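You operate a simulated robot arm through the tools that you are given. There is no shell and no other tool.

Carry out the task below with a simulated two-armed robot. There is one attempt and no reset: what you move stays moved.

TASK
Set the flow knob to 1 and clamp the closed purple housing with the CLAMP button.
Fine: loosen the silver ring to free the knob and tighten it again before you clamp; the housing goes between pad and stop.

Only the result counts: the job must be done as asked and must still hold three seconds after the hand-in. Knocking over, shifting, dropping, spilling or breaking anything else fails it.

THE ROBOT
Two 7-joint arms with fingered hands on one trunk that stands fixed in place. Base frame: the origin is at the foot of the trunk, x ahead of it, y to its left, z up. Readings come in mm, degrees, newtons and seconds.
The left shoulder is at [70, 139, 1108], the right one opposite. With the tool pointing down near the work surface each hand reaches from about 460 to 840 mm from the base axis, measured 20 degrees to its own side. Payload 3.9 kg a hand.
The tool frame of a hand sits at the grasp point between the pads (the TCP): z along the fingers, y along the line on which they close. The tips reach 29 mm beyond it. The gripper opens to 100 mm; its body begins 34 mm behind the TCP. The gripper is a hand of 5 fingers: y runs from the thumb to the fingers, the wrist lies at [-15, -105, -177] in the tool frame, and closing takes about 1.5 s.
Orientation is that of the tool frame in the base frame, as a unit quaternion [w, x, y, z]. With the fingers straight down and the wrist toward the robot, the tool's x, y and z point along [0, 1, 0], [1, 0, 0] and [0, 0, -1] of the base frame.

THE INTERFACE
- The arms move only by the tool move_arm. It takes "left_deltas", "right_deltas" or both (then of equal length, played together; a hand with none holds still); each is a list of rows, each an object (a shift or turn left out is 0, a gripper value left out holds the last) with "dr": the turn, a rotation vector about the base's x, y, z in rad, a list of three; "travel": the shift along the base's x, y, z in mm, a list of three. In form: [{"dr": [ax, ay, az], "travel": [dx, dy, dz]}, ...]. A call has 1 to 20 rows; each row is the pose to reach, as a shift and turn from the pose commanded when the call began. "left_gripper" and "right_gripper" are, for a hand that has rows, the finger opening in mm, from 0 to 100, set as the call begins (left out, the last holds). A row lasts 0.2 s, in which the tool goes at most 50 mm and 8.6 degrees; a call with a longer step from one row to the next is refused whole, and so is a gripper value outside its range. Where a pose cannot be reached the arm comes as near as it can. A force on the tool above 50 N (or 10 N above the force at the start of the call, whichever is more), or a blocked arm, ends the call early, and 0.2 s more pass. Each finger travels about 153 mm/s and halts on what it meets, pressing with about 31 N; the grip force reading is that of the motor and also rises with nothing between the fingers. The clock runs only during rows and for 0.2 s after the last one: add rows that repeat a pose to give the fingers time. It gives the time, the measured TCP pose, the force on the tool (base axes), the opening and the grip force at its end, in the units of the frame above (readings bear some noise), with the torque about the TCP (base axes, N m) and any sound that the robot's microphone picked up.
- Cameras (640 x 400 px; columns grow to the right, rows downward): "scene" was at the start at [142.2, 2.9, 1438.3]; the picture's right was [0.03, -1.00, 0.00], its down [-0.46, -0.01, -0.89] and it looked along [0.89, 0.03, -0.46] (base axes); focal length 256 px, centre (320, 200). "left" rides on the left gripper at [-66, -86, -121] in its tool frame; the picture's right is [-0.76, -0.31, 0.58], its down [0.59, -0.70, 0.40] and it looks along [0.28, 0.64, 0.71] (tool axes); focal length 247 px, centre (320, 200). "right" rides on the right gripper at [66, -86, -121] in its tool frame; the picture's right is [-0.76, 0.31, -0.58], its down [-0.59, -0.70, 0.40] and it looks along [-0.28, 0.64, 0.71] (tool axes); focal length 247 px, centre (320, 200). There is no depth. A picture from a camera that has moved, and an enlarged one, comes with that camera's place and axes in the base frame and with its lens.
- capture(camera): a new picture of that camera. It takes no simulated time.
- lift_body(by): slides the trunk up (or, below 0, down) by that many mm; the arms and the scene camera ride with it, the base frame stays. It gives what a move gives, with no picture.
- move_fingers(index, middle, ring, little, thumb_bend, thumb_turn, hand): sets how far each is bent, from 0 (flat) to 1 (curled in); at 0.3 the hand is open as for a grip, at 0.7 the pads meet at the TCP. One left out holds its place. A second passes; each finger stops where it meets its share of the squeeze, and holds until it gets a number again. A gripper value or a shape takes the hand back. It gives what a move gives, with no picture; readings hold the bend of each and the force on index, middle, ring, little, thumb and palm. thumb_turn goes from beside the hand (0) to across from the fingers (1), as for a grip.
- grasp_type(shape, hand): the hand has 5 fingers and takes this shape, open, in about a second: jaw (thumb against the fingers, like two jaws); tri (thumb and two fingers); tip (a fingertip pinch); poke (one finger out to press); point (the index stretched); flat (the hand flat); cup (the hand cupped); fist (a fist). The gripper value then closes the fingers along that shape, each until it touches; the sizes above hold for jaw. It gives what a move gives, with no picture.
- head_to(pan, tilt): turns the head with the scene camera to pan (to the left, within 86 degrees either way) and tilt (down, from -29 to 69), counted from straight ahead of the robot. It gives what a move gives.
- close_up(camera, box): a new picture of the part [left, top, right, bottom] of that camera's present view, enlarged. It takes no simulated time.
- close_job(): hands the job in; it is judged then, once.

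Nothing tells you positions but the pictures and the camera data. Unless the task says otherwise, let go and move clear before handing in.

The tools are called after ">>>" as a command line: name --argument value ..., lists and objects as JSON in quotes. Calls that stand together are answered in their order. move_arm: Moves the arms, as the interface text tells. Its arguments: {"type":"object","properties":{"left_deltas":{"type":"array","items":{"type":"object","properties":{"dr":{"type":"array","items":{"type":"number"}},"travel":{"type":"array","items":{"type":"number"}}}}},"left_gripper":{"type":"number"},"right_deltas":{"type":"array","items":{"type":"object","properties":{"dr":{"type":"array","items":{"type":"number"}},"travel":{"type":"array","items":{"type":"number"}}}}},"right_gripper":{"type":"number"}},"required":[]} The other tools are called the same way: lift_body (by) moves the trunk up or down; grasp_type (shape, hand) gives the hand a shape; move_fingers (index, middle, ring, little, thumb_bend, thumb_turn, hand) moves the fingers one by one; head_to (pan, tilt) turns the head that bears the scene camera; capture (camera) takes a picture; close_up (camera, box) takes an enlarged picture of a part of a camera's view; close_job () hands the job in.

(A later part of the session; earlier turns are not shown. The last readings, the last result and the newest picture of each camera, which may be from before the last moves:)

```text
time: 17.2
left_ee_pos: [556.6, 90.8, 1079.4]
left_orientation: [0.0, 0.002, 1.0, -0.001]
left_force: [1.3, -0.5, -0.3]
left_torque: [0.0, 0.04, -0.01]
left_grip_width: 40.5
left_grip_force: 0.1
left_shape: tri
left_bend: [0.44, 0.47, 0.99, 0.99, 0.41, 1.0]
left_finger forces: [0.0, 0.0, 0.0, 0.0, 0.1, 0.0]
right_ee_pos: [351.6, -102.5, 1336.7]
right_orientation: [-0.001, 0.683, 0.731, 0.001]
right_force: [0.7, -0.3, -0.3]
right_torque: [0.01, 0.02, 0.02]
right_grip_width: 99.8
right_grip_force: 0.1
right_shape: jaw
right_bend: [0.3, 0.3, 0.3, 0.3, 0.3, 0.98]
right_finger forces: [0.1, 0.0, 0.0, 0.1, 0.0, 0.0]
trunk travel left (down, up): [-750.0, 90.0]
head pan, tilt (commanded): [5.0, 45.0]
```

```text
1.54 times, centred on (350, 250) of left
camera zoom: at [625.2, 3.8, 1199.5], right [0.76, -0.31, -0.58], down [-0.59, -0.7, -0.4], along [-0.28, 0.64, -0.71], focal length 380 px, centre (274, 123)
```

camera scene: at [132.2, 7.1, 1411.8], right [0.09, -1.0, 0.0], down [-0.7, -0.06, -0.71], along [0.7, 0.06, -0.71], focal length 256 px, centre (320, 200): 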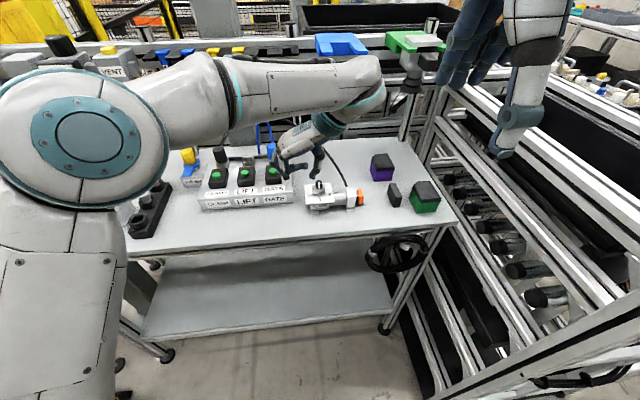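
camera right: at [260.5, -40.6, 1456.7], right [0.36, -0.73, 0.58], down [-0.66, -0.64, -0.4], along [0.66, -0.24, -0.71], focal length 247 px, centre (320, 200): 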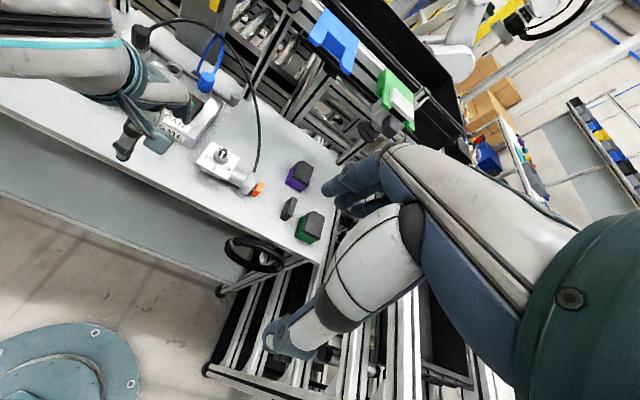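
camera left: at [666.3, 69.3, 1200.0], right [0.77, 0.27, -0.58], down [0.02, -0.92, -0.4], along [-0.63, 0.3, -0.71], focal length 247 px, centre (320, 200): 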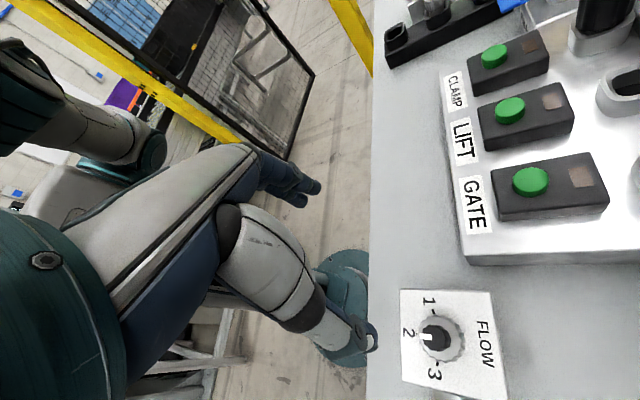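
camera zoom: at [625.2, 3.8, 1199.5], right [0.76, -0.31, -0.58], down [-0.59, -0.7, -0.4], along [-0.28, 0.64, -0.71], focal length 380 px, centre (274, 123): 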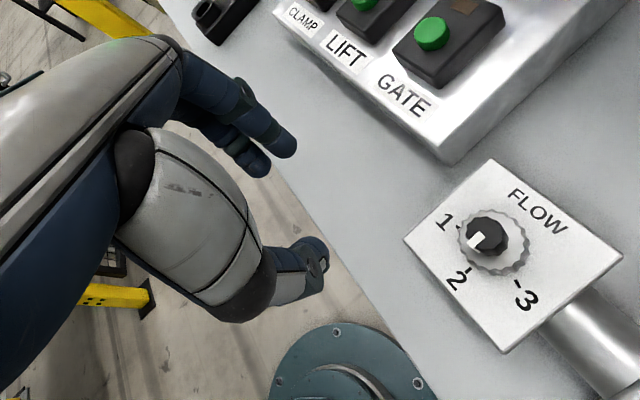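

The estimates of the knob's position disagree by 10–15 mm between views, so I take tight close-ups from both cameras for a better fix.

>>> close_up --camera "left" --box '[380, 210, 480, 310]'

>>> close_up --camera "scene" --box '[285, 165, 375, 220]'

>>> close_up --camera "right" --box '[190, 130, 280, 200]'

>>> capture --camera "left"

```text
4.00 times, centred on (430, 260) of left
camera zoom: at [625.2, 3.8, 1199.5], right [0.76, -0.31, -0.58], down [-0.59, -0.7, -0.4], along [-0.28, 0.64, -0.71], focal length 988 px, centre (-120, -40)
```

zoom: 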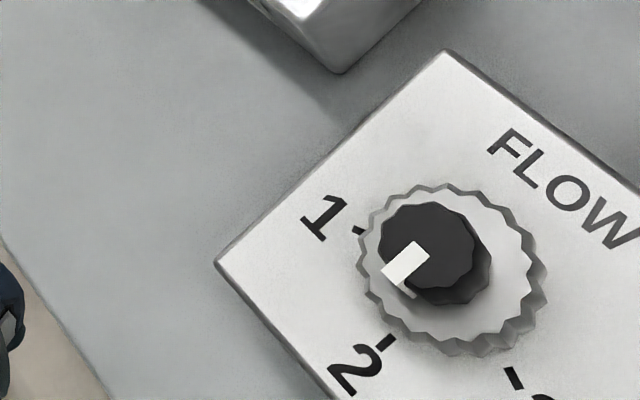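

```text
7.11 times, centred on (330, 192) of scene
camera zoom: at [132.2, 7.1, 1411.8], right [0.09, -1.0, 0.0], down [-0.7, -0.06, -0.71], along [0.7, 0.06, -0.71], focal length 1821 px, centre (249, 253)
```

zoom: 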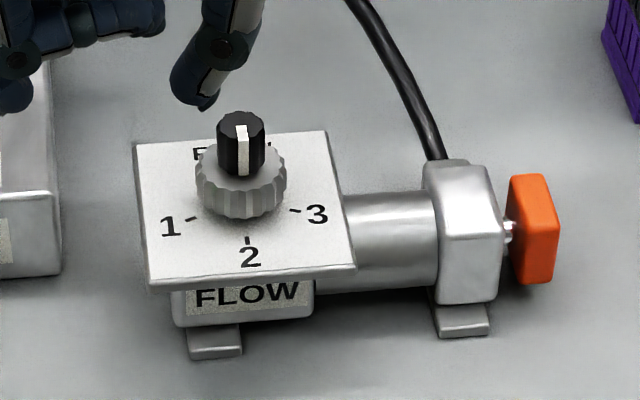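

```text
5.71 times, centred on (235, 165) of right
camera zoom: at [261.1, -41.8, 1456.5], right [0.36, -0.73, 0.58], down [-0.66, -0.64, -0.4], along [0.66, -0.24, -0.71], focal length 1411 px, centre (806, 400)
```

zoom: 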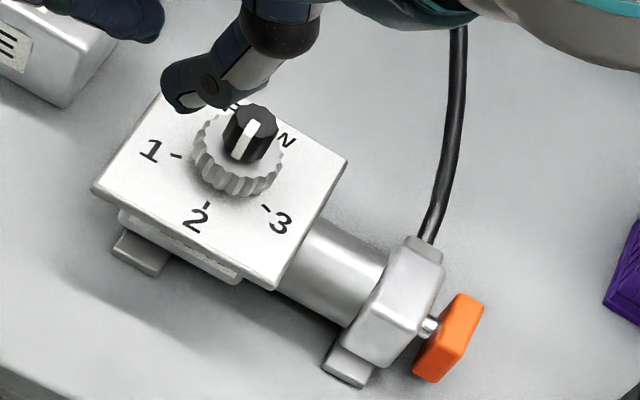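

```text
taken
camera left: at [625.2, 3.8, 1199.5], right [0.76, -0.31, -0.58], down [-0.59, -0.7, -0.4], along [-0.28, 0.64, -0.71], focal length 247 px, centre (320, 200)
```

left: 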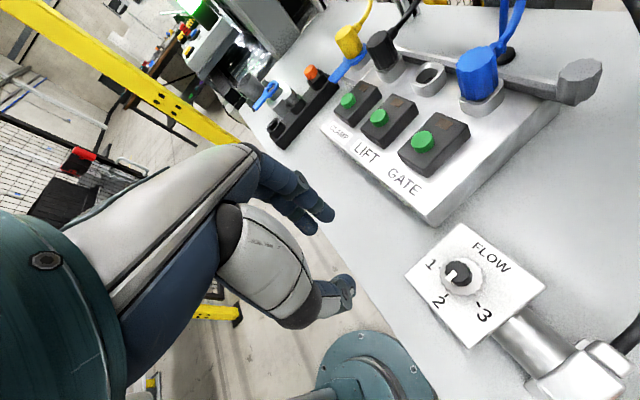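

Re-triangulating with the new views gives consistent values: plate top z≈947, ring ≈948–963, knob top ≈988, axis at (620, 53). The hose actually runs more than 100 mm behind the axis. I switch to the jaw shape, move above the ring with yaw 70° and look again.

>>> grasp_type --shape "jaw" --hand "left"

>>> move_arm --left_deltas '[{"travel": [16, -9, 0], "dr": [0, 0, -0.12]}, {"travel": [32, -19, -5], "dr": [0, 0, -0.24]}, {"travel": [48, -28, -10], "dr": [0, 0, -0.35]}, {"travel": [63.4, -38, -15], "dr": [0, 0, -0.35]}, {"travel": [63.4, -38, -15], "dr": [0, 0, -0.35]}]' --left_gripper 65

>>> capture --camera "scene"

>>> close_up --camera "scene" --box '[260, 110, 380, 220]'

>>> capture --camera "left"

>>> close_up --camera "right" --box '[120, 60, 300, 210]'

```text
time: 18.1
left_ee_pos: [557.9, 88.9, 1079.4]
left_orientation: [0.0, -0.001, 1.0, -0.001]
left_force: [-0.2, 0.7, -0.2]
left_torque: [0.0, 0.02, 0.03]
left_grip_width: 99.8
left_grip_force: 0.2
left_shape: jaw
left_bend: [0.3, 0.3, 0.3, 0.3, 0.3, 0.98]
left_finger forces: [0.0, 0.0, 0.0, 0.1, 0.0, 0.0]
right_ee_pos: [351.4, -102.0, 1335.5]
right_orientation: [-0.001, 0.683, 0.73, 0.0]
right_force: [-0.8, 0.3, -0.2]
right_torque: [-0.02, 0.01, 0.02]
right_grip_width: 99.7
right_grip_force: 0.1
right_shape: jaw
right_bend: [0.3, 0.3, 0.3, 0.3, 0.3, 0.98]
right_finger forces: [0.0, 0.0, 0.0, 0.0, 0.0, 0.1]
trunk travel left (down, up): [-750.0, 90.0]
head pan, tilt (commanded): [5.0, 45.0]
```

```text
time: 19.3
left_ee_pos: [623.3, 51.6, 1062.7]
left_orientation: [0.0, 0.175, 0.985, -0.002]
left_force: [-0.8, 0.9, 0.3]
left_torque: [0.0, 0.0, 0.0]
left_grip_width: 65.1
left_grip_force: 0.1
left_shape: jaw
left_bend: [0.41, 0.37, 0.27, 0.42, 0.3, 0.99]
left_finger forces: [0.1, 0.0, 0.0, 0.0, 0.0, 0.1]
right_ee_pos: [351.2, -100.2, 1336.8]
right_orientation: [-0.001, 0.683, 0.731, 0.0]
right_force: [0.9, 0.4, 0.0]
right_torque: [0.0, 0.0, 0.0]
right_grip_width: 99.9
right_grip_force: 0.1
right_shape: jaw
right_bend: [0.3, 0.3, 0.3, 0.3, 0.3, 0.98]
right_finger forces: [0.0, 0.1, 0.1, 0.0, 0.1, 0.0]
trunk travel left (down, up): [-750.0, 90.0]
head pan, tilt (commanded): [5.0, 45.0]
```

```text
taken
camera scene: at [131.3, 7.9, 1411.9], right [0.09, -1.0, 0.0], down [-0.7, -0.06, -0.71], along [0.7, 0.06, -0.71], focal length 256 px, centre (320, 200)
```

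scene: 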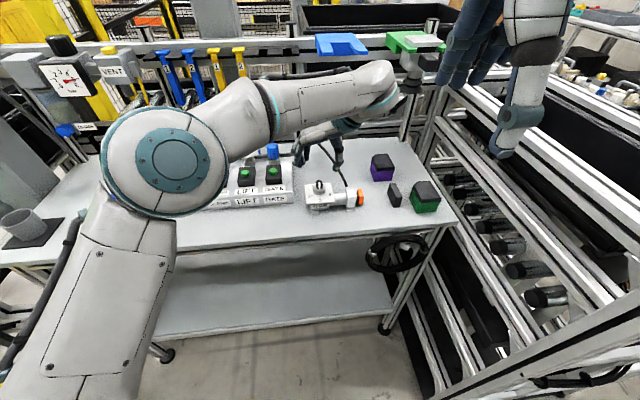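

```text
3.64 times, centred on (320, 165) of scene
camera zoom: at [131.3, 7.9, 1411.9], right [0.09, -1.0, 0.0], down [-0.7, -0.06, -0.71], along [0.7, 0.06, -0.71], focal length 931 px, centre (320, 327)
```

zoom: 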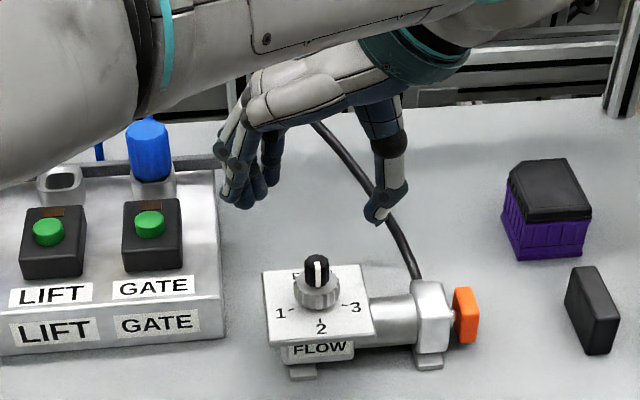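

```text
taken
camera left: at [656.9, -50.9, 1183.4], right [0.61, -0.55, -0.58], down [-0.79, -0.46, -0.4], along [-0.05, 0.7, -0.71], focal length 247 px, centre (320, 200)
```

left: 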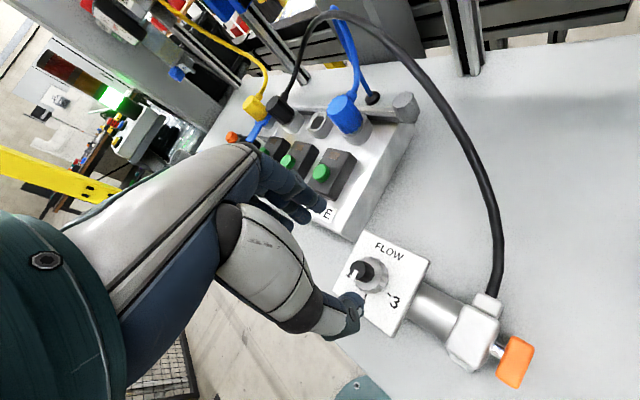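

```text
2.67 times, centred on (210, 135) of right
camera zoom: at [260.2, -40.9, 1456.7], right [0.36, -0.73, 0.58], down [-0.66, -0.64, -0.4], along [0.66, -0.24, -0.71], focal length 659 px, centre (613, 373)
```

zoom: 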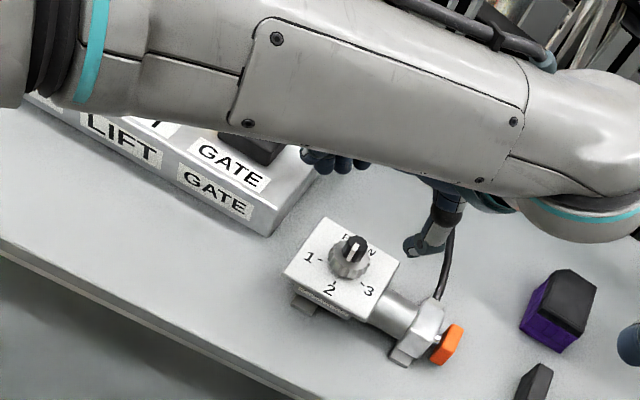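

The hand straddles the knob axis well, with projections matching to a pixel. I descend to z≈1000 and check the clearance around the knob and ring.

>>> move_arm --left_deltas '[{"travel": [-1, 1, -20]}, {"travel": [-2, 1.5, -40]}, {"travel": [-2, 1.5, -60]}, {"travel": [-2, 1.5, -62]}]' --left_gripper 60

>>> close_up --camera "scene" --box '[270, 130, 370, 220]'

>>> close_up --camera "left" --box '[250, 160, 450, 360]'

>>> close_up --camera "right" --box '[170, 100, 280, 200]'

```text
time: 20.3
left_ee_pos: [619.5, 53.2, 1001.9]
left_orientation: [0.0, 0.174, 0.985, -0.001]
left_force: [0.7, 0.4, -0.3]
left_torque: [0.0, 0.02, -0.04]
left_grip_width: 60.3
left_grip_force: 0.1
left_shape: jaw
left_bend: [0.4, 0.39, 0.73, 0.44, 0.3, 1.0]
left_finger forces: [0.0, 0.0, 0.0, 0.0, 0.0, 0.0]
right_ee_pos: [351.2, -101.3, 1336.2]
right_orientation: [-0.001, 0.683, 0.73, 0.001]
right_force: [0.1, 0.8, 0.4]
right_torque: [-0.01, -0.01, 0.0]
right_grip_width: 99.9
right_grip_force: 0.1
right_shape: jaw
right_bend: [0.3, 0.3, 0.3, 0.3, 0.3, 0.98]
right_finger forces: [0.0, 0.1, 0.0, 0.0, 0.0, 0.1]
trunk travel left (down, up): [-750.0, 90.0]
head pan, tilt (commanded): [5.0, 45.0]
```

```text
4.44 times, centred on (320, 175) of scene
camera zoom: at [131.7, 7.3, 1411.9], right [0.09, -1.0, 0.0], down [-0.7, -0.06, -0.71], along [0.7, 0.06, -0.71], focal length 1138 px, centre (320, 311)
```

zoom: 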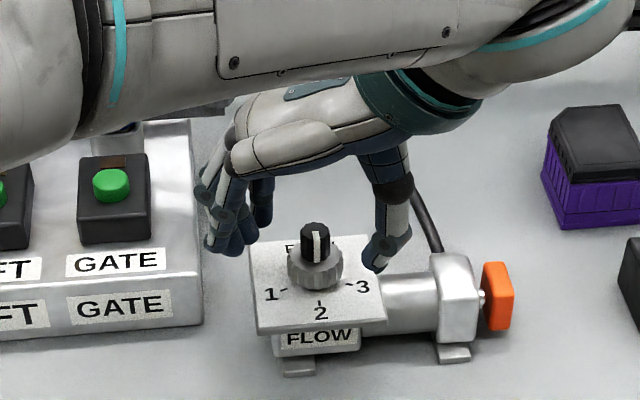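

```text
2.00 times, centred on (350, 260) of left
camera zoom: at [653.8, -48.8, 1122.7], right [0.61, -0.55, -0.58], down [-0.79, -0.46, -0.4], along [-0.05, 0.7, -0.71], focal length 494 px, centre (260, 80)
```

zoom: 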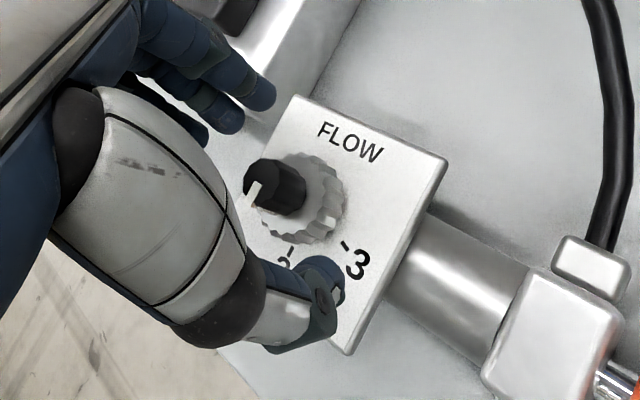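

```text
4.00 times, centred on (225, 150) of right
camera zoom: at [260.6, -41.6, 1456.6], right [0.36, -0.73, 0.58], down [-0.66, -0.64, -0.4], along [0.66, -0.24, -0.71], focal length 988 px, centre (700, 400)
```

zoom: 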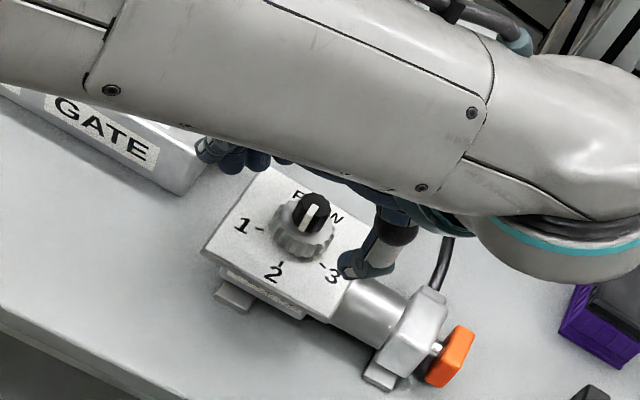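

The fingers straddle the ring nicely, but the ring finger reads 0.73 while the others read about 0.4. I hold briefly and read again.

>>> move_arm --left_deltas '[{"travel": [0, 0, 0]}, {"travel": [0, 0, 0]}]' --left_gripper 60

>>> close_up --camera "scene" --box '[280, 150, 350, 210]'

```text
time: 20.9
left_ee_pos: [620.1, 54.1, 1001.7]
left_orientation: [0.0, 0.174, 0.985, -0.001]
left_force: [0.0, 0.2, -0.7]
left_torque: [-0.01, -0.02, 0.02]
left_grip_width: 60.0
left_grip_force: 0.0
left_shape: jaw
left_bend: [0.4, 0.39, 0.73, 0.44, 0.3, 1.0]
left_finger forces: [0.0, 0.0, 0.1, 0.0, 0.0, 0.1]
right_ee_pos: [351.3, -100.9, 1336.9]
right_orientation: [-0.001, 0.683, 0.73, 0.0]
right_force: [0.4, -0.1, 0.8]
right_torque: [-0.01, -0.02, 0.03]
right_grip_width: 99.9
right_grip_force: 0.1
right_shape: jaw
right_bend: [0.3, 0.3, 0.3, 0.3, 0.3, 0.98]
right_finger forces: [0.0, 0.1, 0.0, 0.0, 0.0, 0.0]
trunk travel left (down, up): [-750.0, 90.0]
head pan, tilt (commanded): [5.0, 45.0]
```

```text
6.67 times, centred on (315, 180) of scene
camera zoom: at [131.8, 7.3, 1411.9], right [0.09, -1.0, 0.0], down [-0.7, -0.06, -0.71], along [0.7, 0.06, -0.71], focal length 1707 px, centre (353, 333)
```

zoom: 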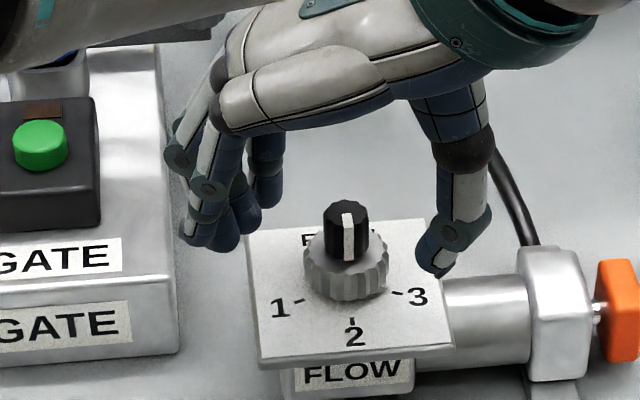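

>>> close_up --camera "left" --box '[280, 150, 400, 270]'

>>> close_up --camera "right" --box '[195, 120, 255, 180]'

```text
3.33 times, centred on (340, 210) of left
camera zoom: at [653.8, -48.8, 1122.7], right [0.61, -0.55, -0.58], down [-0.79, -0.46, -0.4], along [-0.05, 0.7, -0.71], focal length 823 px, centre (253, 167)
```

zoom: 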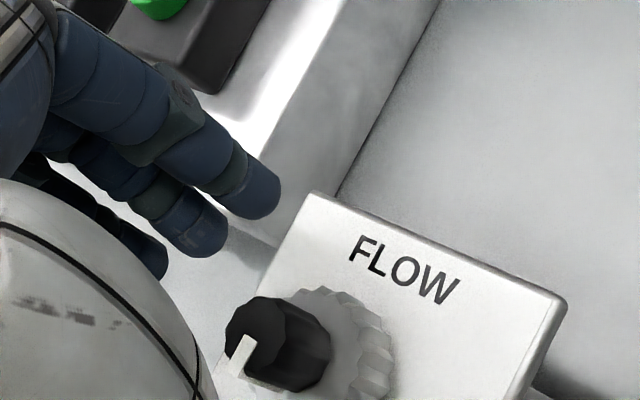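

```text
6.67 times, centred on (225, 150) of right
camera zoom: at [260.7, -41.5, 1456.6], right [0.36, -0.73, 0.58], down [-0.66, -0.64, -0.4], along [0.66, -0.24, -0.71], focal length 1646 px, centre (953, 533)
```

zoom: 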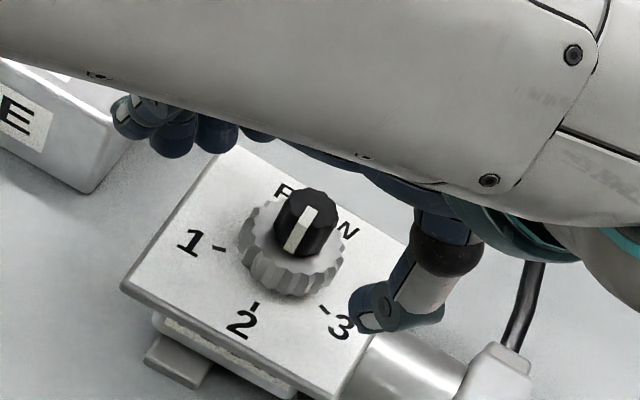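

Finger placement looks even, so the odd reading seems harmless. I lower to z≈983 (tips ≈954, at ring height) and close on the ring.

>>> move_arm --left_deltas '[{"travel": [0, -0.5, -10]}, {"travel": [0, -0.5, -18.5]}, {"travel": [0, -0.5, -18.5]}]'

>>> close_up --camera "scene" --box '[280, 150, 350, 210]'

>>> close_up --camera "left" --box '[250, 160, 450, 360]'

```text
time: 21.7
left_ee_pos: [619.9, 53.5, 983.1]
left_orientation: [-0.001, 0.174, 0.985, -0.001]
left_force: [0.3, 0.5, 0.8]
left_torque: [0.04, 0.03, 0.02]
left_grip_width: 60.1
left_grip_force: 0.1
left_shape: jaw
left_bend: [0.4, 0.39, 0.73, 0.44, 0.3, 1.0]
left_finger forces: [0.1, 0.0, 0.1, 0.0, 0.0, 0.1]
right_ee_pos: [351.9, -100.3, 1336.7]
right_orientation: [-0.001, 0.683, 0.731, 0.0]
right_force: [-0.3, -0.3, -0.3]
right_torque: [0.0, -0.03, -0.02]
right_grip_width: 99.7
right_grip_force: 0.0
right_shape: jaw
right_bend: [0.3, 0.3, 0.3, 0.3, 0.3, 0.98]
right_finger forces: [0.1, 0.0, 0.0, 0.1, 0.0, 0.1]
trunk travel left (down, up): [-750.0, 90.0]
head pan, tilt (commanded): [5.0, 45.0]
```

```text
6.67 times, centred on (315, 180) of scene
camera zoom: at [131.8, 7.3, 1411.9], right [0.09, -1.0, 0.0], down [-0.7, -0.06, -0.71], along [0.7, 0.06, -0.71], focal length 1707 px, centre (353, 333)
```

zoom: 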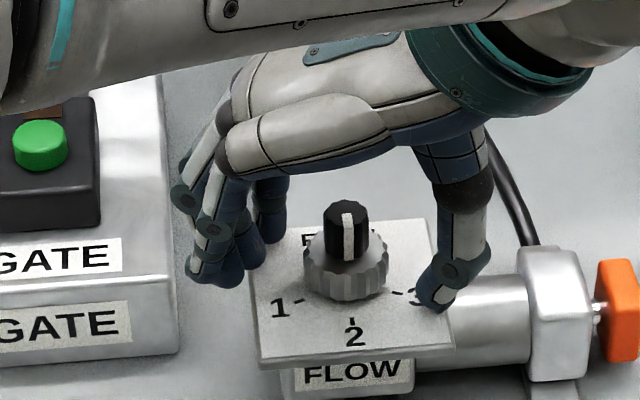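

```text
2.00 times, centred on (350, 260) of left
camera zoom: at [654.4, -49.7, 1103.5], right [0.61, -0.55, -0.58], down [-0.79, -0.46, -0.4], along [-0.05, 0.7, -0.71], focal length 494 px, centre (260, 80)
```

zoom: 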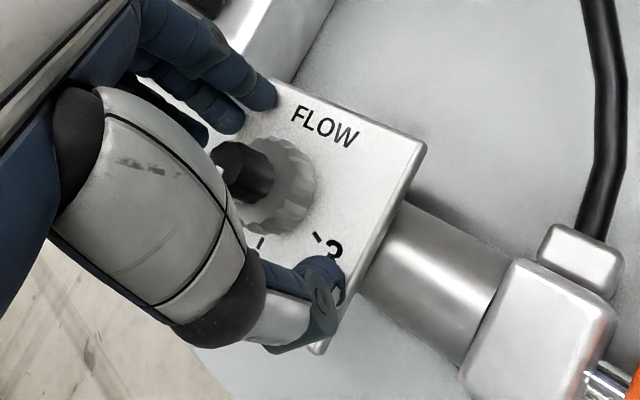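

Alignment is good and nothing is touching. I close on the ring.

>>> move_arm --left_deltas '[{"travel": [0, 0, 0]}, {"travel": [0, 0, 0]}, {"travel": [0, 0, 0]}, {"travel": [0, 0, 0]}, {"travel": [0, 0, 0]}]' --left_gripper 20

>>> close_up --camera "scene" --box '[280, 150, 350, 210]'

>>> close_up --camera "left" --box '[250, 160, 450, 360]'

>>> close_up --camera "right" --box '[195, 120, 255, 180]'

```text
time: 22.9
left_ee_pos: [619.4, 51.6, 983.2]
left_orientation: [0.0, 0.174, 0.985, -0.001]
left_force: [-0.9, -5.5, -2.1]
left_torque: [-0.09, 0.04, 0.03]
left_grip_width: 22.1
left_grip_force: 30.7
left_shape: jaw
left_bend: [0.58, 0.56, 0.72, 0.61, 0.5, 1.0]
left_finger forces: [14.8, 8.1, 0.0, 0.0, 28.8, 0.1]
right_ee_pos: [352.6, -102.7, 1337.0]
right_orientation: [-0.001, 0.683, 0.731, 0.001]
right_force: [-0.3, -0.3, 0.0]
right_torque: [0.01, 0.01, 0.0]
right_grip_width: 100.0
right_grip_force: 0.1
right_shape: jaw
right_bend: [0.3, 0.3, 0.3, 0.3, 0.3, 0.98]
right_finger forces: [0.0, 0.0, 0.0, 0.0, 0.1, 0.0]
trunk travel left (down, up): [-750.0, 90.0]
head pan, tilt (commanded): [5.0, 45.0]
```

```text
6.67 times, centred on (315, 180) of scene
camera zoom: at [131.8, 6.0, 1411.8], right [0.09, -1.0, 0.0], down [-0.7, -0.06, -0.71], along [0.7, 0.06, -0.71], focal length 1707 px, centre (353, 333)
```

zoom: 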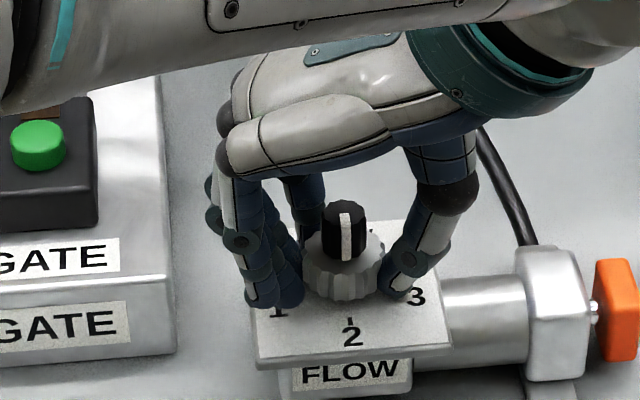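

```text
2.00 times, centred on (350, 260) of left
camera zoom: at [654.3, -50.9, 1103.3], right [0.61, -0.55, -0.58], down [-0.79, -0.46, -0.4], along [-0.05, 0.7, -0.71], focal length 494 px, centre (260, 80)
```

zoom: 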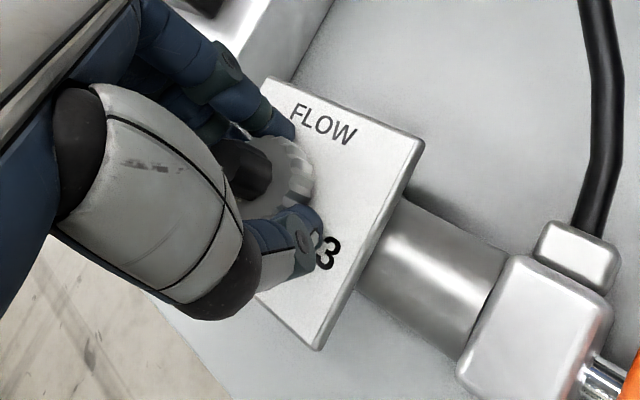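

```text
6.67 times, centred on (225, 150) of right
camera zoom: at [260.7, -42.9, 1456.5], right [0.36, -0.74, 0.58], down [-0.66, -0.63, -0.4], along [0.66, -0.24, -0.71], focal length 1646 px, centre (953, 533)
```

zoom: 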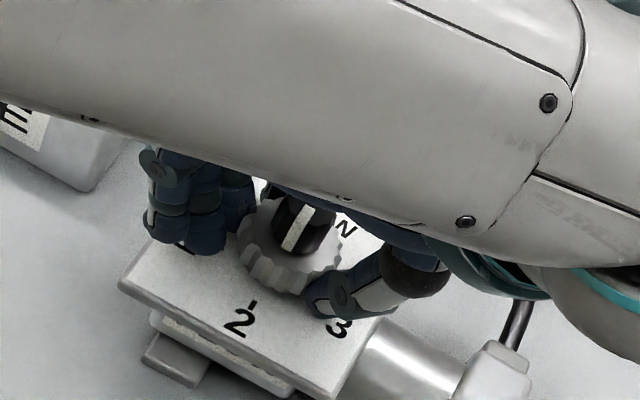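

Thumb, index and middle hold the ring with about 29 N. I begin turning counter-clockwise (loosening) in a small increment and check that the ring follows.

>>> move_arm --left_deltas '[{"dr": [0, 0, 0.1]}, {"dr": [0, 0, 0.2]}, {"dr": [0, 0, 0.3]}]' --left_gripper 15

>>> close_up --camera "scene" --box '[280, 150, 350, 210]'

>>> close_up --camera "left" --box '[250, 160, 450, 360]'

```text
time: 23.7
left_ee_pos: [619.5, 52.1, 983.7]
left_orientation: [0.001, 0.024, 1.0, -0.001]
left_force: [0.4, -3.1, -3.3]
left_torque: [0.01, 0.0, -0.01]
left_grip_width: 22.0
left_grip_force: 30.6
left_shape: jaw
left_bend: [0.58, 0.56, 0.72, 0.61, 0.5, 1.0]
left_finger forces: [15.9, 9.6, 0.0, 0.0, 27.6, 0.0]
right_ee_pos: [353.0, -101.9, 1336.0]
right_orientation: [0.0, 0.683, 0.731, 0.001]
right_force: [-0.2, -0.1, -0.4]
right_torque: [0.03, 0.01, -0.01]
right_grip_width: 99.8
right_grip_force: 0.0
right_shape: jaw
right_bend: [0.3, 0.3, 0.3, 0.3, 0.3, 0.98]
right_finger forces: [0.0, 0.1, 0.0, 0.0, 0.0, 0.0]
trunk travel left (down, up): [-750.0, 90.0]
head pan, tilt (commanded): [5.0, 45.0]
```

```text
6.67 times, centred on (315, 180) of scene
camera zoom: at [132.4, 6.6, 1411.8], right [0.09, -1.0, 0.0], down [-0.7, -0.06, -0.71], along [0.7, 0.06, -0.71], focal length 1707 px, centre (353, 333)
```

zoom: 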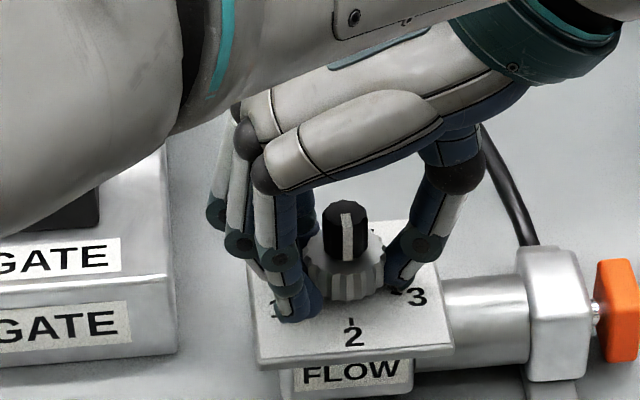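

```text
2.00 times, centred on (350, 260) of left
camera zoom: at [683.8, -36.2, 1103.4], right [0.74, -0.34, -0.58], down [-0.62, -0.67, -0.4], along [-0.25, 0.65, -0.71], focal length 494 px, centre (260, 80)
```

zoom: 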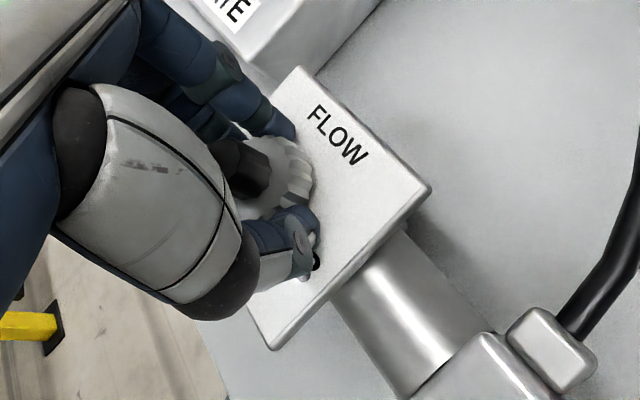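

No resisting torque and the ring appears to move with the hand while the knob stays put. I continue the counter-clockwise turn.

>>> move_arm --left_deltas '[{"dr": [0, 0, 0.12]}, {"dr": [0, 0, 0.24]}, {"dr": [0, 0, 0.36]}, {"dr": [0, 0, 0.48]}, {"dr": [0, 0, 0.6]}, {"dr": [0, 0, 0.7]}]' --left_gripper 15

>>> close_up --camera "scene" --box '[280, 150, 350, 210]'

>>> close_up --camera "left" --box '[250, 160, 450, 360]'

```text
time: 25.1
left_ee_pos: [588.9, 38.4, 985.3]
left_orientation: [-0.002, -0.301, 0.954, -0.002]
left_force: [0.2, -1.0, -1.2]
left_torque: [-0.01, 0.03, 0.01]
left_grip_width: 16.7
left_grip_force: 30.7
left_shape: jaw
left_bend: [0.73, 0.77, 0.72, 0.61, 0.81, 0.99]
left_finger forces: [0.0, 0.0, 0.0, 0.1, 0.0, 0.1]
left hand out of reach, approached as far as the arm can: row 4, 5, 6
right_ee_pos: [356.2, -98.7, 1335.6]
right_orientation: [0.0, 0.683, 0.731, -0.002]
right_force: [1.7, 0.6, -0.8]
right_torque: [-0.02, 0.07, -0.03]
right_grip_width: 99.8
right_grip_force: 0.1
right_shape: jaw
right_bend: [0.3, 0.3, 0.3, 0.3, 0.3, 0.98]
right_finger forces: [0.0, 0.0, 0.0, 0.0, 0.0, 0.0]
trunk travel left (down, up): [-750.0, 90.0]
head pan, tilt (commanded): [5.0, 45.0]
```

```text
6.67 times, centred on (315, 180) of scene
camera zoom: at [136.4, 9.8, 1411.5], right [0.09, -1.0, 0.0], down [-0.71, -0.06, -0.7], along [0.7, 0.06, -0.71], focal length 1707 px, centre (353, 333)
```

zoom: 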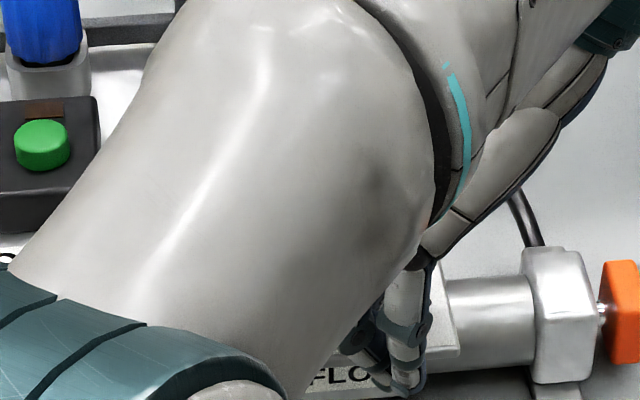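

```text
2.00 times, centred on (350, 260) of left
camera zoom: at [694.2, 6.9, 1104.8], right [0.8, 0.18, -0.58], down [-0.08, -0.92, -0.39], along [-0.6, 0.36, -0.71], focal length 494 px, centre (260, 80)
```

zoom: 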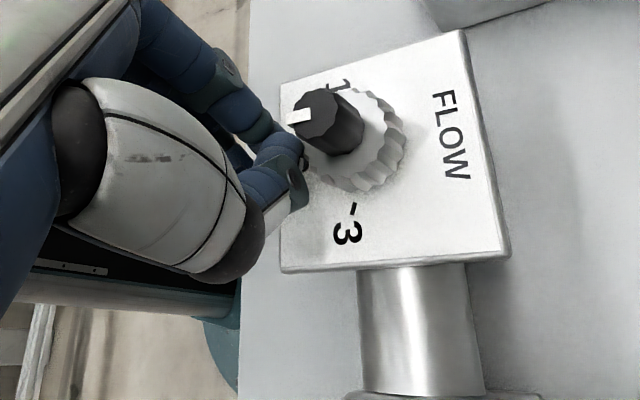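

The arm hit its yaw limit near 112° and the fingers slid off the ring after about 40° of turn; nothing seems disturbed. I open, rise clear and prepare a second stroke from a lower yaw.

>>> move_arm --left_deltas '[{"travel": [0, 0, 0]}, {"travel": [0, 0, 0]}, {"travel": [0, 0, 10]}, {"travel": [0, 0, 30]}, {"travel": [0, 0, 55]}]' --left_gripper 60

>>> capture --camera "left"

>>> close_up --camera "left" --box '[340, 200, 480, 340]'

```text
time: 26.3
left_ee_pos: [575.7, 47.0, 1036.3]
left_orientation: [0.001, -0.318, 0.948, -0.001]
left_force: [-0.2, 0.2, 1.1]
left_torque: [0.0, 0.01, 0.01]
left_grip_width: 59.8
left_grip_force: 0.0
left_shape: jaw
left_bend: [0.4, 0.39, 0.73, 0.45, 0.3, 1.0]
left_finger forces: [0.1, 0.0, 0.0, 0.0, 0.0, 0.1]
left hand out of reach, approached as far as the arm can: row 3, 4, 5
right_ee_pos: [350.7, -101.8, 1336.1]
right_orientation: [0.0, 0.683, 0.731, 0.0]
right_force: [-0.4, 0.2, -0.3]
right_torque: [0.0, -0.02, 0.0]
right_grip_width: 100.1
right_grip_force: 0.2
right_shape: jaw
right_bend: [0.3, 0.3, 0.3, 0.3, 0.3, 0.98]
right_finger forces: [0.0, 0.0, 0.0, 0.1, 0.0, 0.0]
trunk travel left (down, up): [-750.0, 90.0]
head pan, tilt (commanded): [5.0, 45.0]
```

```text
taken
camera left: at [679.8, 19.0, 1156.3], right [0.79, 0.21, -0.57], down [-0.04, -0.92, -0.4], along [-0.61, 0.34, -0.72], focal length 247 px, centre (320, 200)
```

left: 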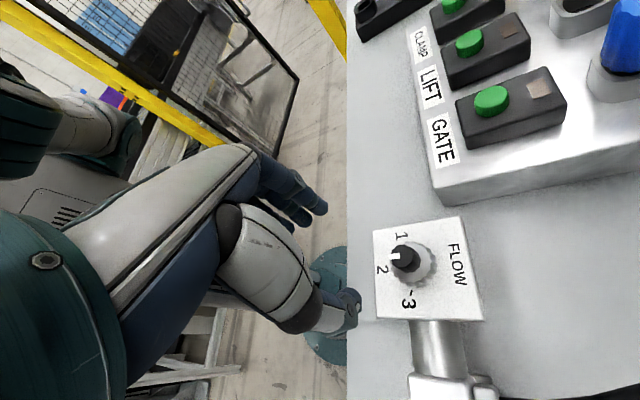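

```text
2.86 times, centred on (410, 270) of left
camera zoom: at [679.8, 19.0, 1156.3], right [0.79, 0.21, -0.57], down [-0.04, -0.92, -0.4], along [-0.61, 0.34, -0.72], focal length 706 px, centre (63, 0)
```

zoom: 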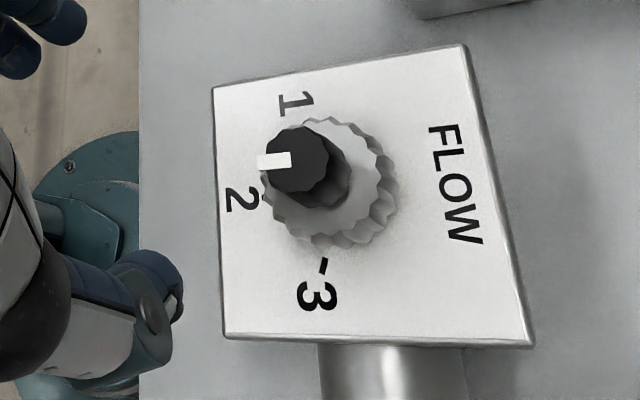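

>>> move_arm --left_deltas '[{"travel": [0, 2, 2], "dr": [0, 0, -0.14]}, {"travel": [5, 4, 4], "dr": [0, 0, -0.28]}, {"travel": [10, 6, 6], "dr": [0, 0, -0.42]}, {"travel": [18, 6, 6], "dr": [0, 0, -0.56]}, {"travel": [26, 6, 6], "dr": [0, 0, -0.7]}, {"travel": [34, 6, 6], "dr": [0, 0, -0.84]}, {"travel": [40, 6, 6], "dr": [0, 0, -0.98]}, {"travel": [44, 6, 6], "dr": [0, 0, -1.12]}, {"travel": [44, 6, 6], "dr": [0, 0, -1.26]}, {"travel": [44, 6, 6], "dr": [0, 0, -1.4]}, {"travel": [44, 6, 6], "dr": [0, 0, -1.54]}, {"travel": [44, 6, 6], "dr": [0, 0, -1.6]}, {"travel": [44, 6, 6], "dr": [0, 0, -1.6]}]'

>>> close_up --camera "left" --box '[250, 120, 490, 360]'

>>> close_up --camera "scene" --box '[250, 120, 370, 220]'

```text
time: 29.1
left_ee_pos: [621.0, 53.1, 1041.6]
left_orientation: [-0.001, 0.458, 0.889, -0.001]
left_force: [0.3, 0.3, 0.7]
left_torque: [-0.01, -0.01, -0.02]
left_grip_width: 59.9
left_grip_force: 0.0
left_shape: jaw
left_bend: [0.4, 0.39, 0.73, 0.45, 0.3, 1.0]
left_finger forces: [0.0, 0.1, 0.1, 0.0, 0.0, 0.0]
right_ee_pos: [351.7, -101.9, 1336.8]
right_orientation: [-0.001, 0.683, 0.731, 0.001]
right_force: [-0.8, 0.0, 0.4]
right_torque: [-0.01, -0.01, -0.02]
right_grip_width: 99.7
right_grip_force: 0.1
right_shape: jaw
right_bend: [0.3, 0.3, 0.3, 0.3, 0.3, 0.98]
right_finger forces: [0.0, 0.1, 0.0, 0.0, 0.0, 0.0]
trunk travel left (down, up): [-750.0, 90.0]
head pan, tilt (commanded): [5.0, 45.0]
```

```text
1.67 times, centred on (370, 240) of left
camera zoom: at [590.8, -48.6, 1161.3], right [0.19, -0.79, -0.58], down [-0.91, 0.07, -0.4], along [0.36, 0.6, -0.71], focal length 412 px, centre (237, 133)
```

zoom: 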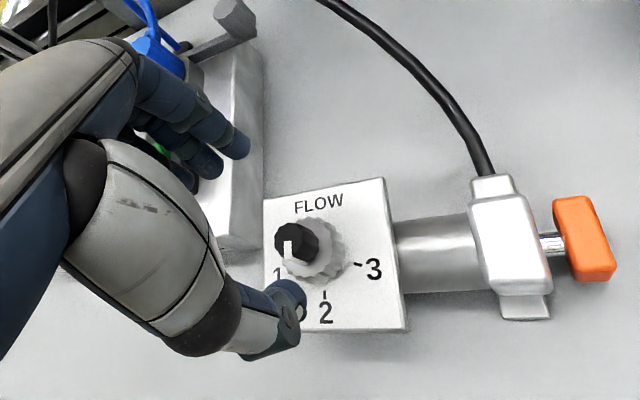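

```text
4.00 times, centred on (310, 170) of scene
camera zoom: at [131.9, 7.1, 1411.9], right [0.09, -1.0, 0.0], down [-0.7, -0.06, -0.71], along [0.7, 0.06, -0.71], focal length 1024 px, centre (360, 320)
```

zoom: 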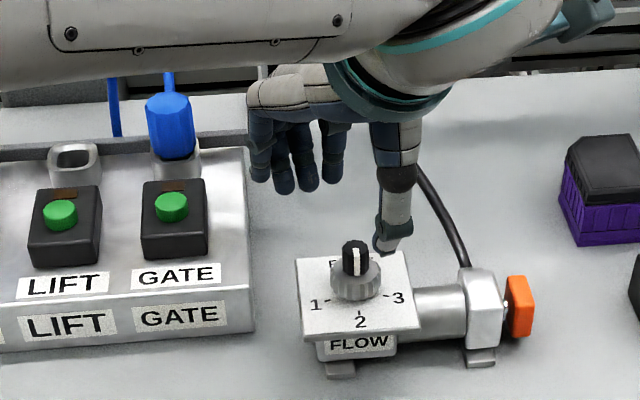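

The view confirms the hose is well behind the hand. I descend on the ring again at yaw 35° and close.

>>> move_arm --left_deltas '[{"travel": [-1, 0, -20]}, {"travel": [-1, 0, -40]}, {"travel": [-1, 0, -58.5]}, {"travel": [-1, 0, -58.5]}]' --left_gripper 60

>>> move_arm --left_deltas '[{"travel": [0, 0, 0]}, {"travel": [0, 0, 0]}, {"travel": [0, 0, 0]}, {"travel": [0, 0, 0]}, {"travel": [0, 0, 0]}]' --left_gripper 15

>>> close_up --camera "scene" --box '[280, 150, 350, 210]'

>>> close_up --camera "left" --box '[250, 160, 450, 360]'

```text
time: 30.1
left_ee_pos: [616.4, 53.1, 982.5]
left_orientation: [-0.001, 0.457, 0.889, -0.001]
left_force: [-0.2, 0.2, 0.3]
left_torque: [-0.01, -0.01, -0.01]
left_grip_width: 60.2
left_grip_force: 0.1
left_shape: jaw
left_bend: [0.4, 0.39, 0.73, 0.45, 0.3, 1.0]
left_finger forces: [0.0, 0.0, 0.0, 0.0, 0.6, 0.0]
right_ee_pos: [352.5, -101.9, 1338.3]
right_orientation: [-0.001, 0.682, 0.731, 0.0]
right_force: [-0.3, 0.3, 0.2]
right_torque: [-0.03, 0.01, 0.0]
right_grip_width: 100.2
right_grip_force: 0.0
right_shape: jaw
right_bend: [0.3, 0.3, 0.3, 0.3, 0.3, 0.98]
right_finger forces: [0.1, 0.1, 0.0, 0.0, 0.1, 0.0]
trunk travel left (down, up): [-750.0, 90.0]
head pan, tilt (commanded): [5.0, 45.0]
```

```text
time: 31.3
left_ee_pos: [617.4, 51.5, 982.6]
left_orientation: [-0.001, 0.457, 0.889, 0.0]
left_force: [-2.1, -1.8, 1.7]
left_torque: [-0.04, 0.0, -0.02]
left_grip_width: 20.1
left_grip_force: 30.9
left_shape: jaw
left_bend: [0.58, 0.58, 0.72, 0.63, 0.52, 1.0]
left_finger forces: [18.1, 8.5, 0.0, 0.1, 30.1, 0.1]
right_ee_pos: [351.1, -102.6, 1336.8]
right_orientation: [-0.001, 0.683, 0.731, 0.0]
right_force: [0.4, -0.3, 0.1]
right_torque: [0.01, 0.0, -0.01]
right_grip_width: 99.8
right_grip_force: 0.1
right_shape: jaw
right_bend: [0.3, 0.3, 0.3, 0.3, 0.3, 0.98]
right_finger forces: [0.0, 0.0, 0.0, 0.0, 0.0, 0.1]
trunk travel left (down, up): [-750.0, 90.0]
head pan, tilt (commanded): [5.0, 45.0]
```

```text
6.67 times, centred on (315, 180) of scene
camera zoom: at [131.3, 6.8, 1411.9], right [0.09, -1.0, 0.0], down [-0.7, -0.06, -0.71], along [0.7, 0.06, -0.71], focal length 1707 px, centre (353, 333)
```

zoom: 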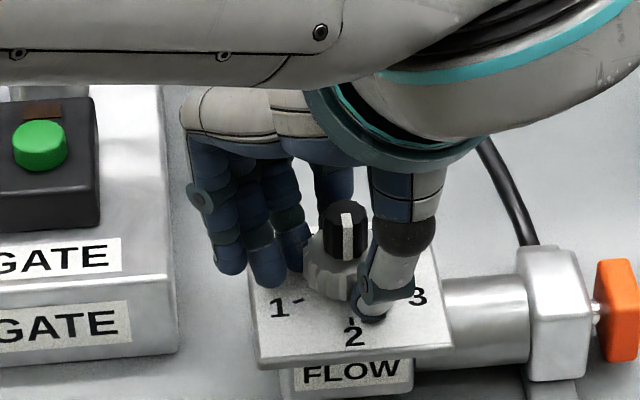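

```text
2.00 times, centred on (350, 260) of left
camera zoom: at [587.1, -50.4, 1102.7], right [0.19, -0.79, -0.58], down [-0.91, 0.07, -0.4], along [0.36, 0.6, -0.71], focal length 494 px, centre (260, 80)
```

zoom: 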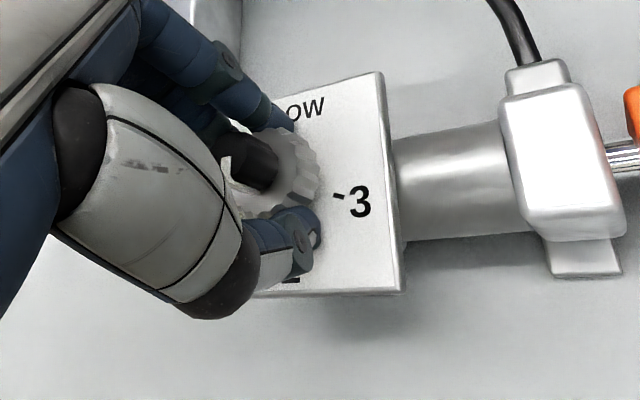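

Gripped with about 30 N. I turn the ring counter-clockwise by about 69°, staying within the yaw limit.

>>> move_arm --left_deltas '[{"travel": [0.2, 0, 0], "dr": [0, 0, 0.12]}, {"travel": [0.5, 0, 0], "dr": [0, 0, 0.24]}, {"travel": [0.8, 0.2, 0], "dr": [0, 0, 0.36]}, {"travel": [1, 0.3, 0], "dr": [0, 0, 0.48]}, {"travel": [1.3, 0.4, 0], "dr": [0, 0, 0.6]}, {"travel": [1.6, 0.5, 0], "dr": [0, 0, 0.72]}, {"travel": [1.8, 0.6, 0], "dr": [0, 0, 0.84]}, {"travel": [2, 0.7, 0], "dr": [0, 0, 0.96]}, {"travel": [2, 0.8, 0], "dr": [0, 0, 1.08]}, {"travel": [2, 0.8, 0], "dr": [0, 0, 1.18]}]' --left_gripper 15

>>> close_up --camera "scene" --box '[280, 150, 350, 210]'

>>> close_up --camera "left" --box '[250, 160, 450, 360]'

```text
time: 33.5
left_ee_pos: [621.2, 53.7, 981.8]
left_orientation: [0.0, -0.116, 0.993, 0.001]
left_force: [-2.4, -8.5, -0.1]
left_torque: [-0.13, 0.04, 0.04]
left_grip_width: 20.2
left_grip_force: 31.1
left_shape: jaw
left_bend: [0.59, 0.57, 0.72, 0.63, 0.53, 1.0]
left_finger forces: [15.1, 10.3, 0.1, 0.0, 34.1, 0.0]
right_ee_pos: [352.2, -103.1, 1337.1]
right_orientation: [-0.001, 0.683, 0.73, 0.0]
right_force: [-0.6, -0.2, 0.9]
right_torque: [0.02, 0.01, 0.02]
right_grip_width: 99.9
right_grip_force: 0.0
right_shape: jaw
right_bend: [0.3, 0.3, 0.3, 0.3, 0.3, 0.98]
right_finger forces: [0.1, 0.1, 0.0, 0.0, 0.0, 0.1]
trunk travel left (down, up): [-750.0, 90.0]
head pan, tilt (commanded): [5.0, 45.0]
```

```text
6.67 times, centred on (315, 180) of scene
camera zoom: at [131.4, 5.2, 1411.9], right [0.09, -1.0, 0.0], down [-0.7, -0.06, -0.71], along [0.7, 0.06, -0.71], focal length 1707 px, centre (353, 333)
```

zoom: 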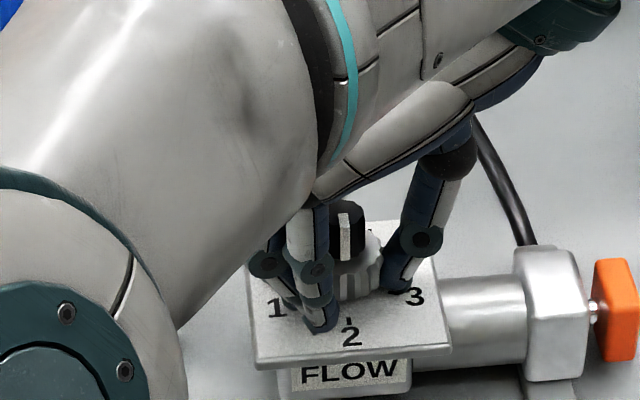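

```text
2.00 times, centred on (350, 260) of left
camera zoom: at [705.0, -14.6, 1102.5], right [0.81, -0.12, -0.58], down [-0.41, -0.82, -0.4], along [-0.42, 0.56, -0.71], focal length 494 px, centre (260, 80)
```

zoom: 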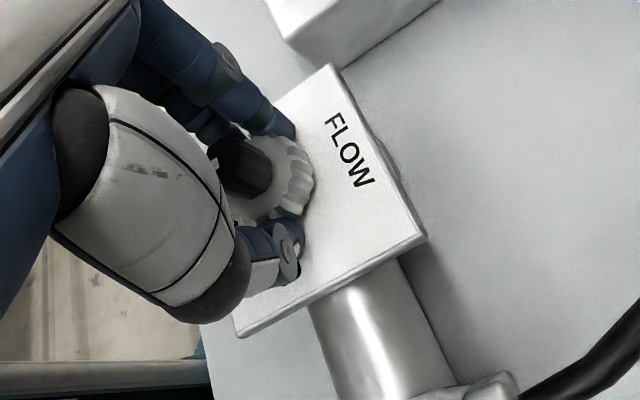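

The ring has now been turned about 108° in total with low torque. I release, raise so the fingertips only overlap the knob, and grip it.

>>> move_arm --left_deltas '[{"travel": [0, 0, 0]}, {"travel": [0, 0, 0]}, {"travel": [0, 0, 0]}, {"travel": [-0.5, -0.5, 10]}, {"travel": [-0.5, -0.5, 18]}, {"travel": [-0.5, -0.5, 18]}]' --left_gripper 55

>>> close_up --camera "left" --box '[250, 160, 450, 360]'

>>> close_up --camera "scene" --box '[280, 150, 350, 210]'

```text
time: 34.9
left_ee_pos: [619.9, 53.7, 1000.0]
left_orientation: [0.0, -0.115, 0.993, -0.002]
left_force: [0.1, 0.7, -0.3]
left_torque: [-0.01, 0.0, 0.02]
left_grip_width: 54.7
left_grip_force: 0.0
left_shape: jaw
left_bend: [0.4, 0.41, 0.74, 0.47, 0.31, 1.0]
left_finger forces: [0.1, 0.1, 0.0, 0.1, 0.0, 0.0]
right_ee_pos: [352.4, -101.9, 1336.2]
right_orientation: [-0.001, 0.683, 0.731, 0.0]
right_force: [-0.6, 0.4, -0.7]
right_torque: [-0.03, -0.01, 0.02]
right_grip_width: 99.7
right_grip_force: 0.0
right_shape: jaw
right_bend: [0.3, 0.3, 0.3, 0.3, 0.3, 0.98]
right_finger forces: [0.1, 0.1, 0.0, 0.1, 0.0, 0.0]
trunk travel left (down, up): [-750.0, 90.0]
head pan, tilt (commanded): [5.0, 45.0]
```

```text
2.00 times, centred on (350, 260) of left
camera zoom: at [705.0, -14.0, 1119.8], right [0.81, -0.13, -0.58], down [-0.41, -0.82, -0.4], along [-0.42, 0.56, -0.71], focal length 494 px, centre (260, 80)
```

zoom: 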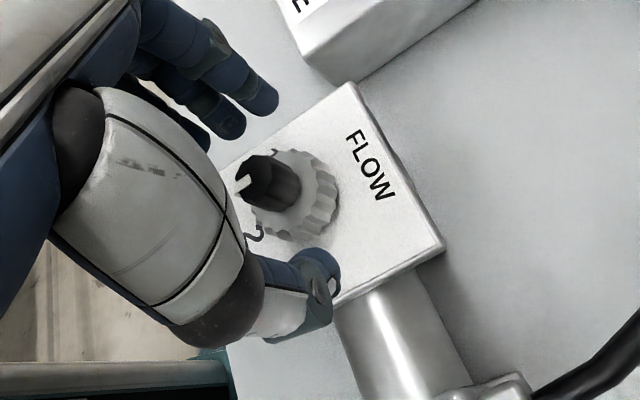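

```text
6.67 times, centred on (315, 180) of scene
camera zoom: at [132.1, 7.2, 1411.8], right [0.09, -1.0, 0.0], down [-0.7, -0.06, -0.71], along [0.7, 0.06, -0.71], focal length 1707 px, centre (353, 333)
```

zoom: 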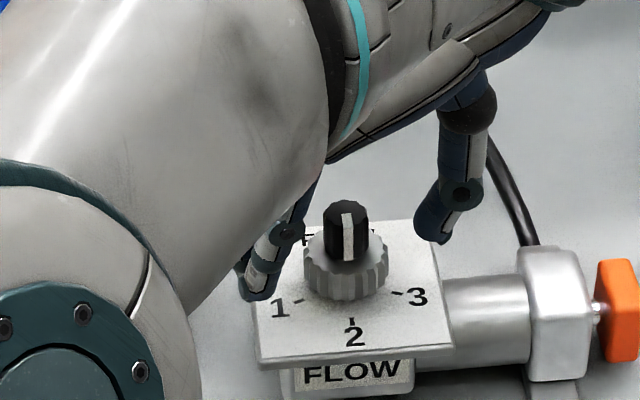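

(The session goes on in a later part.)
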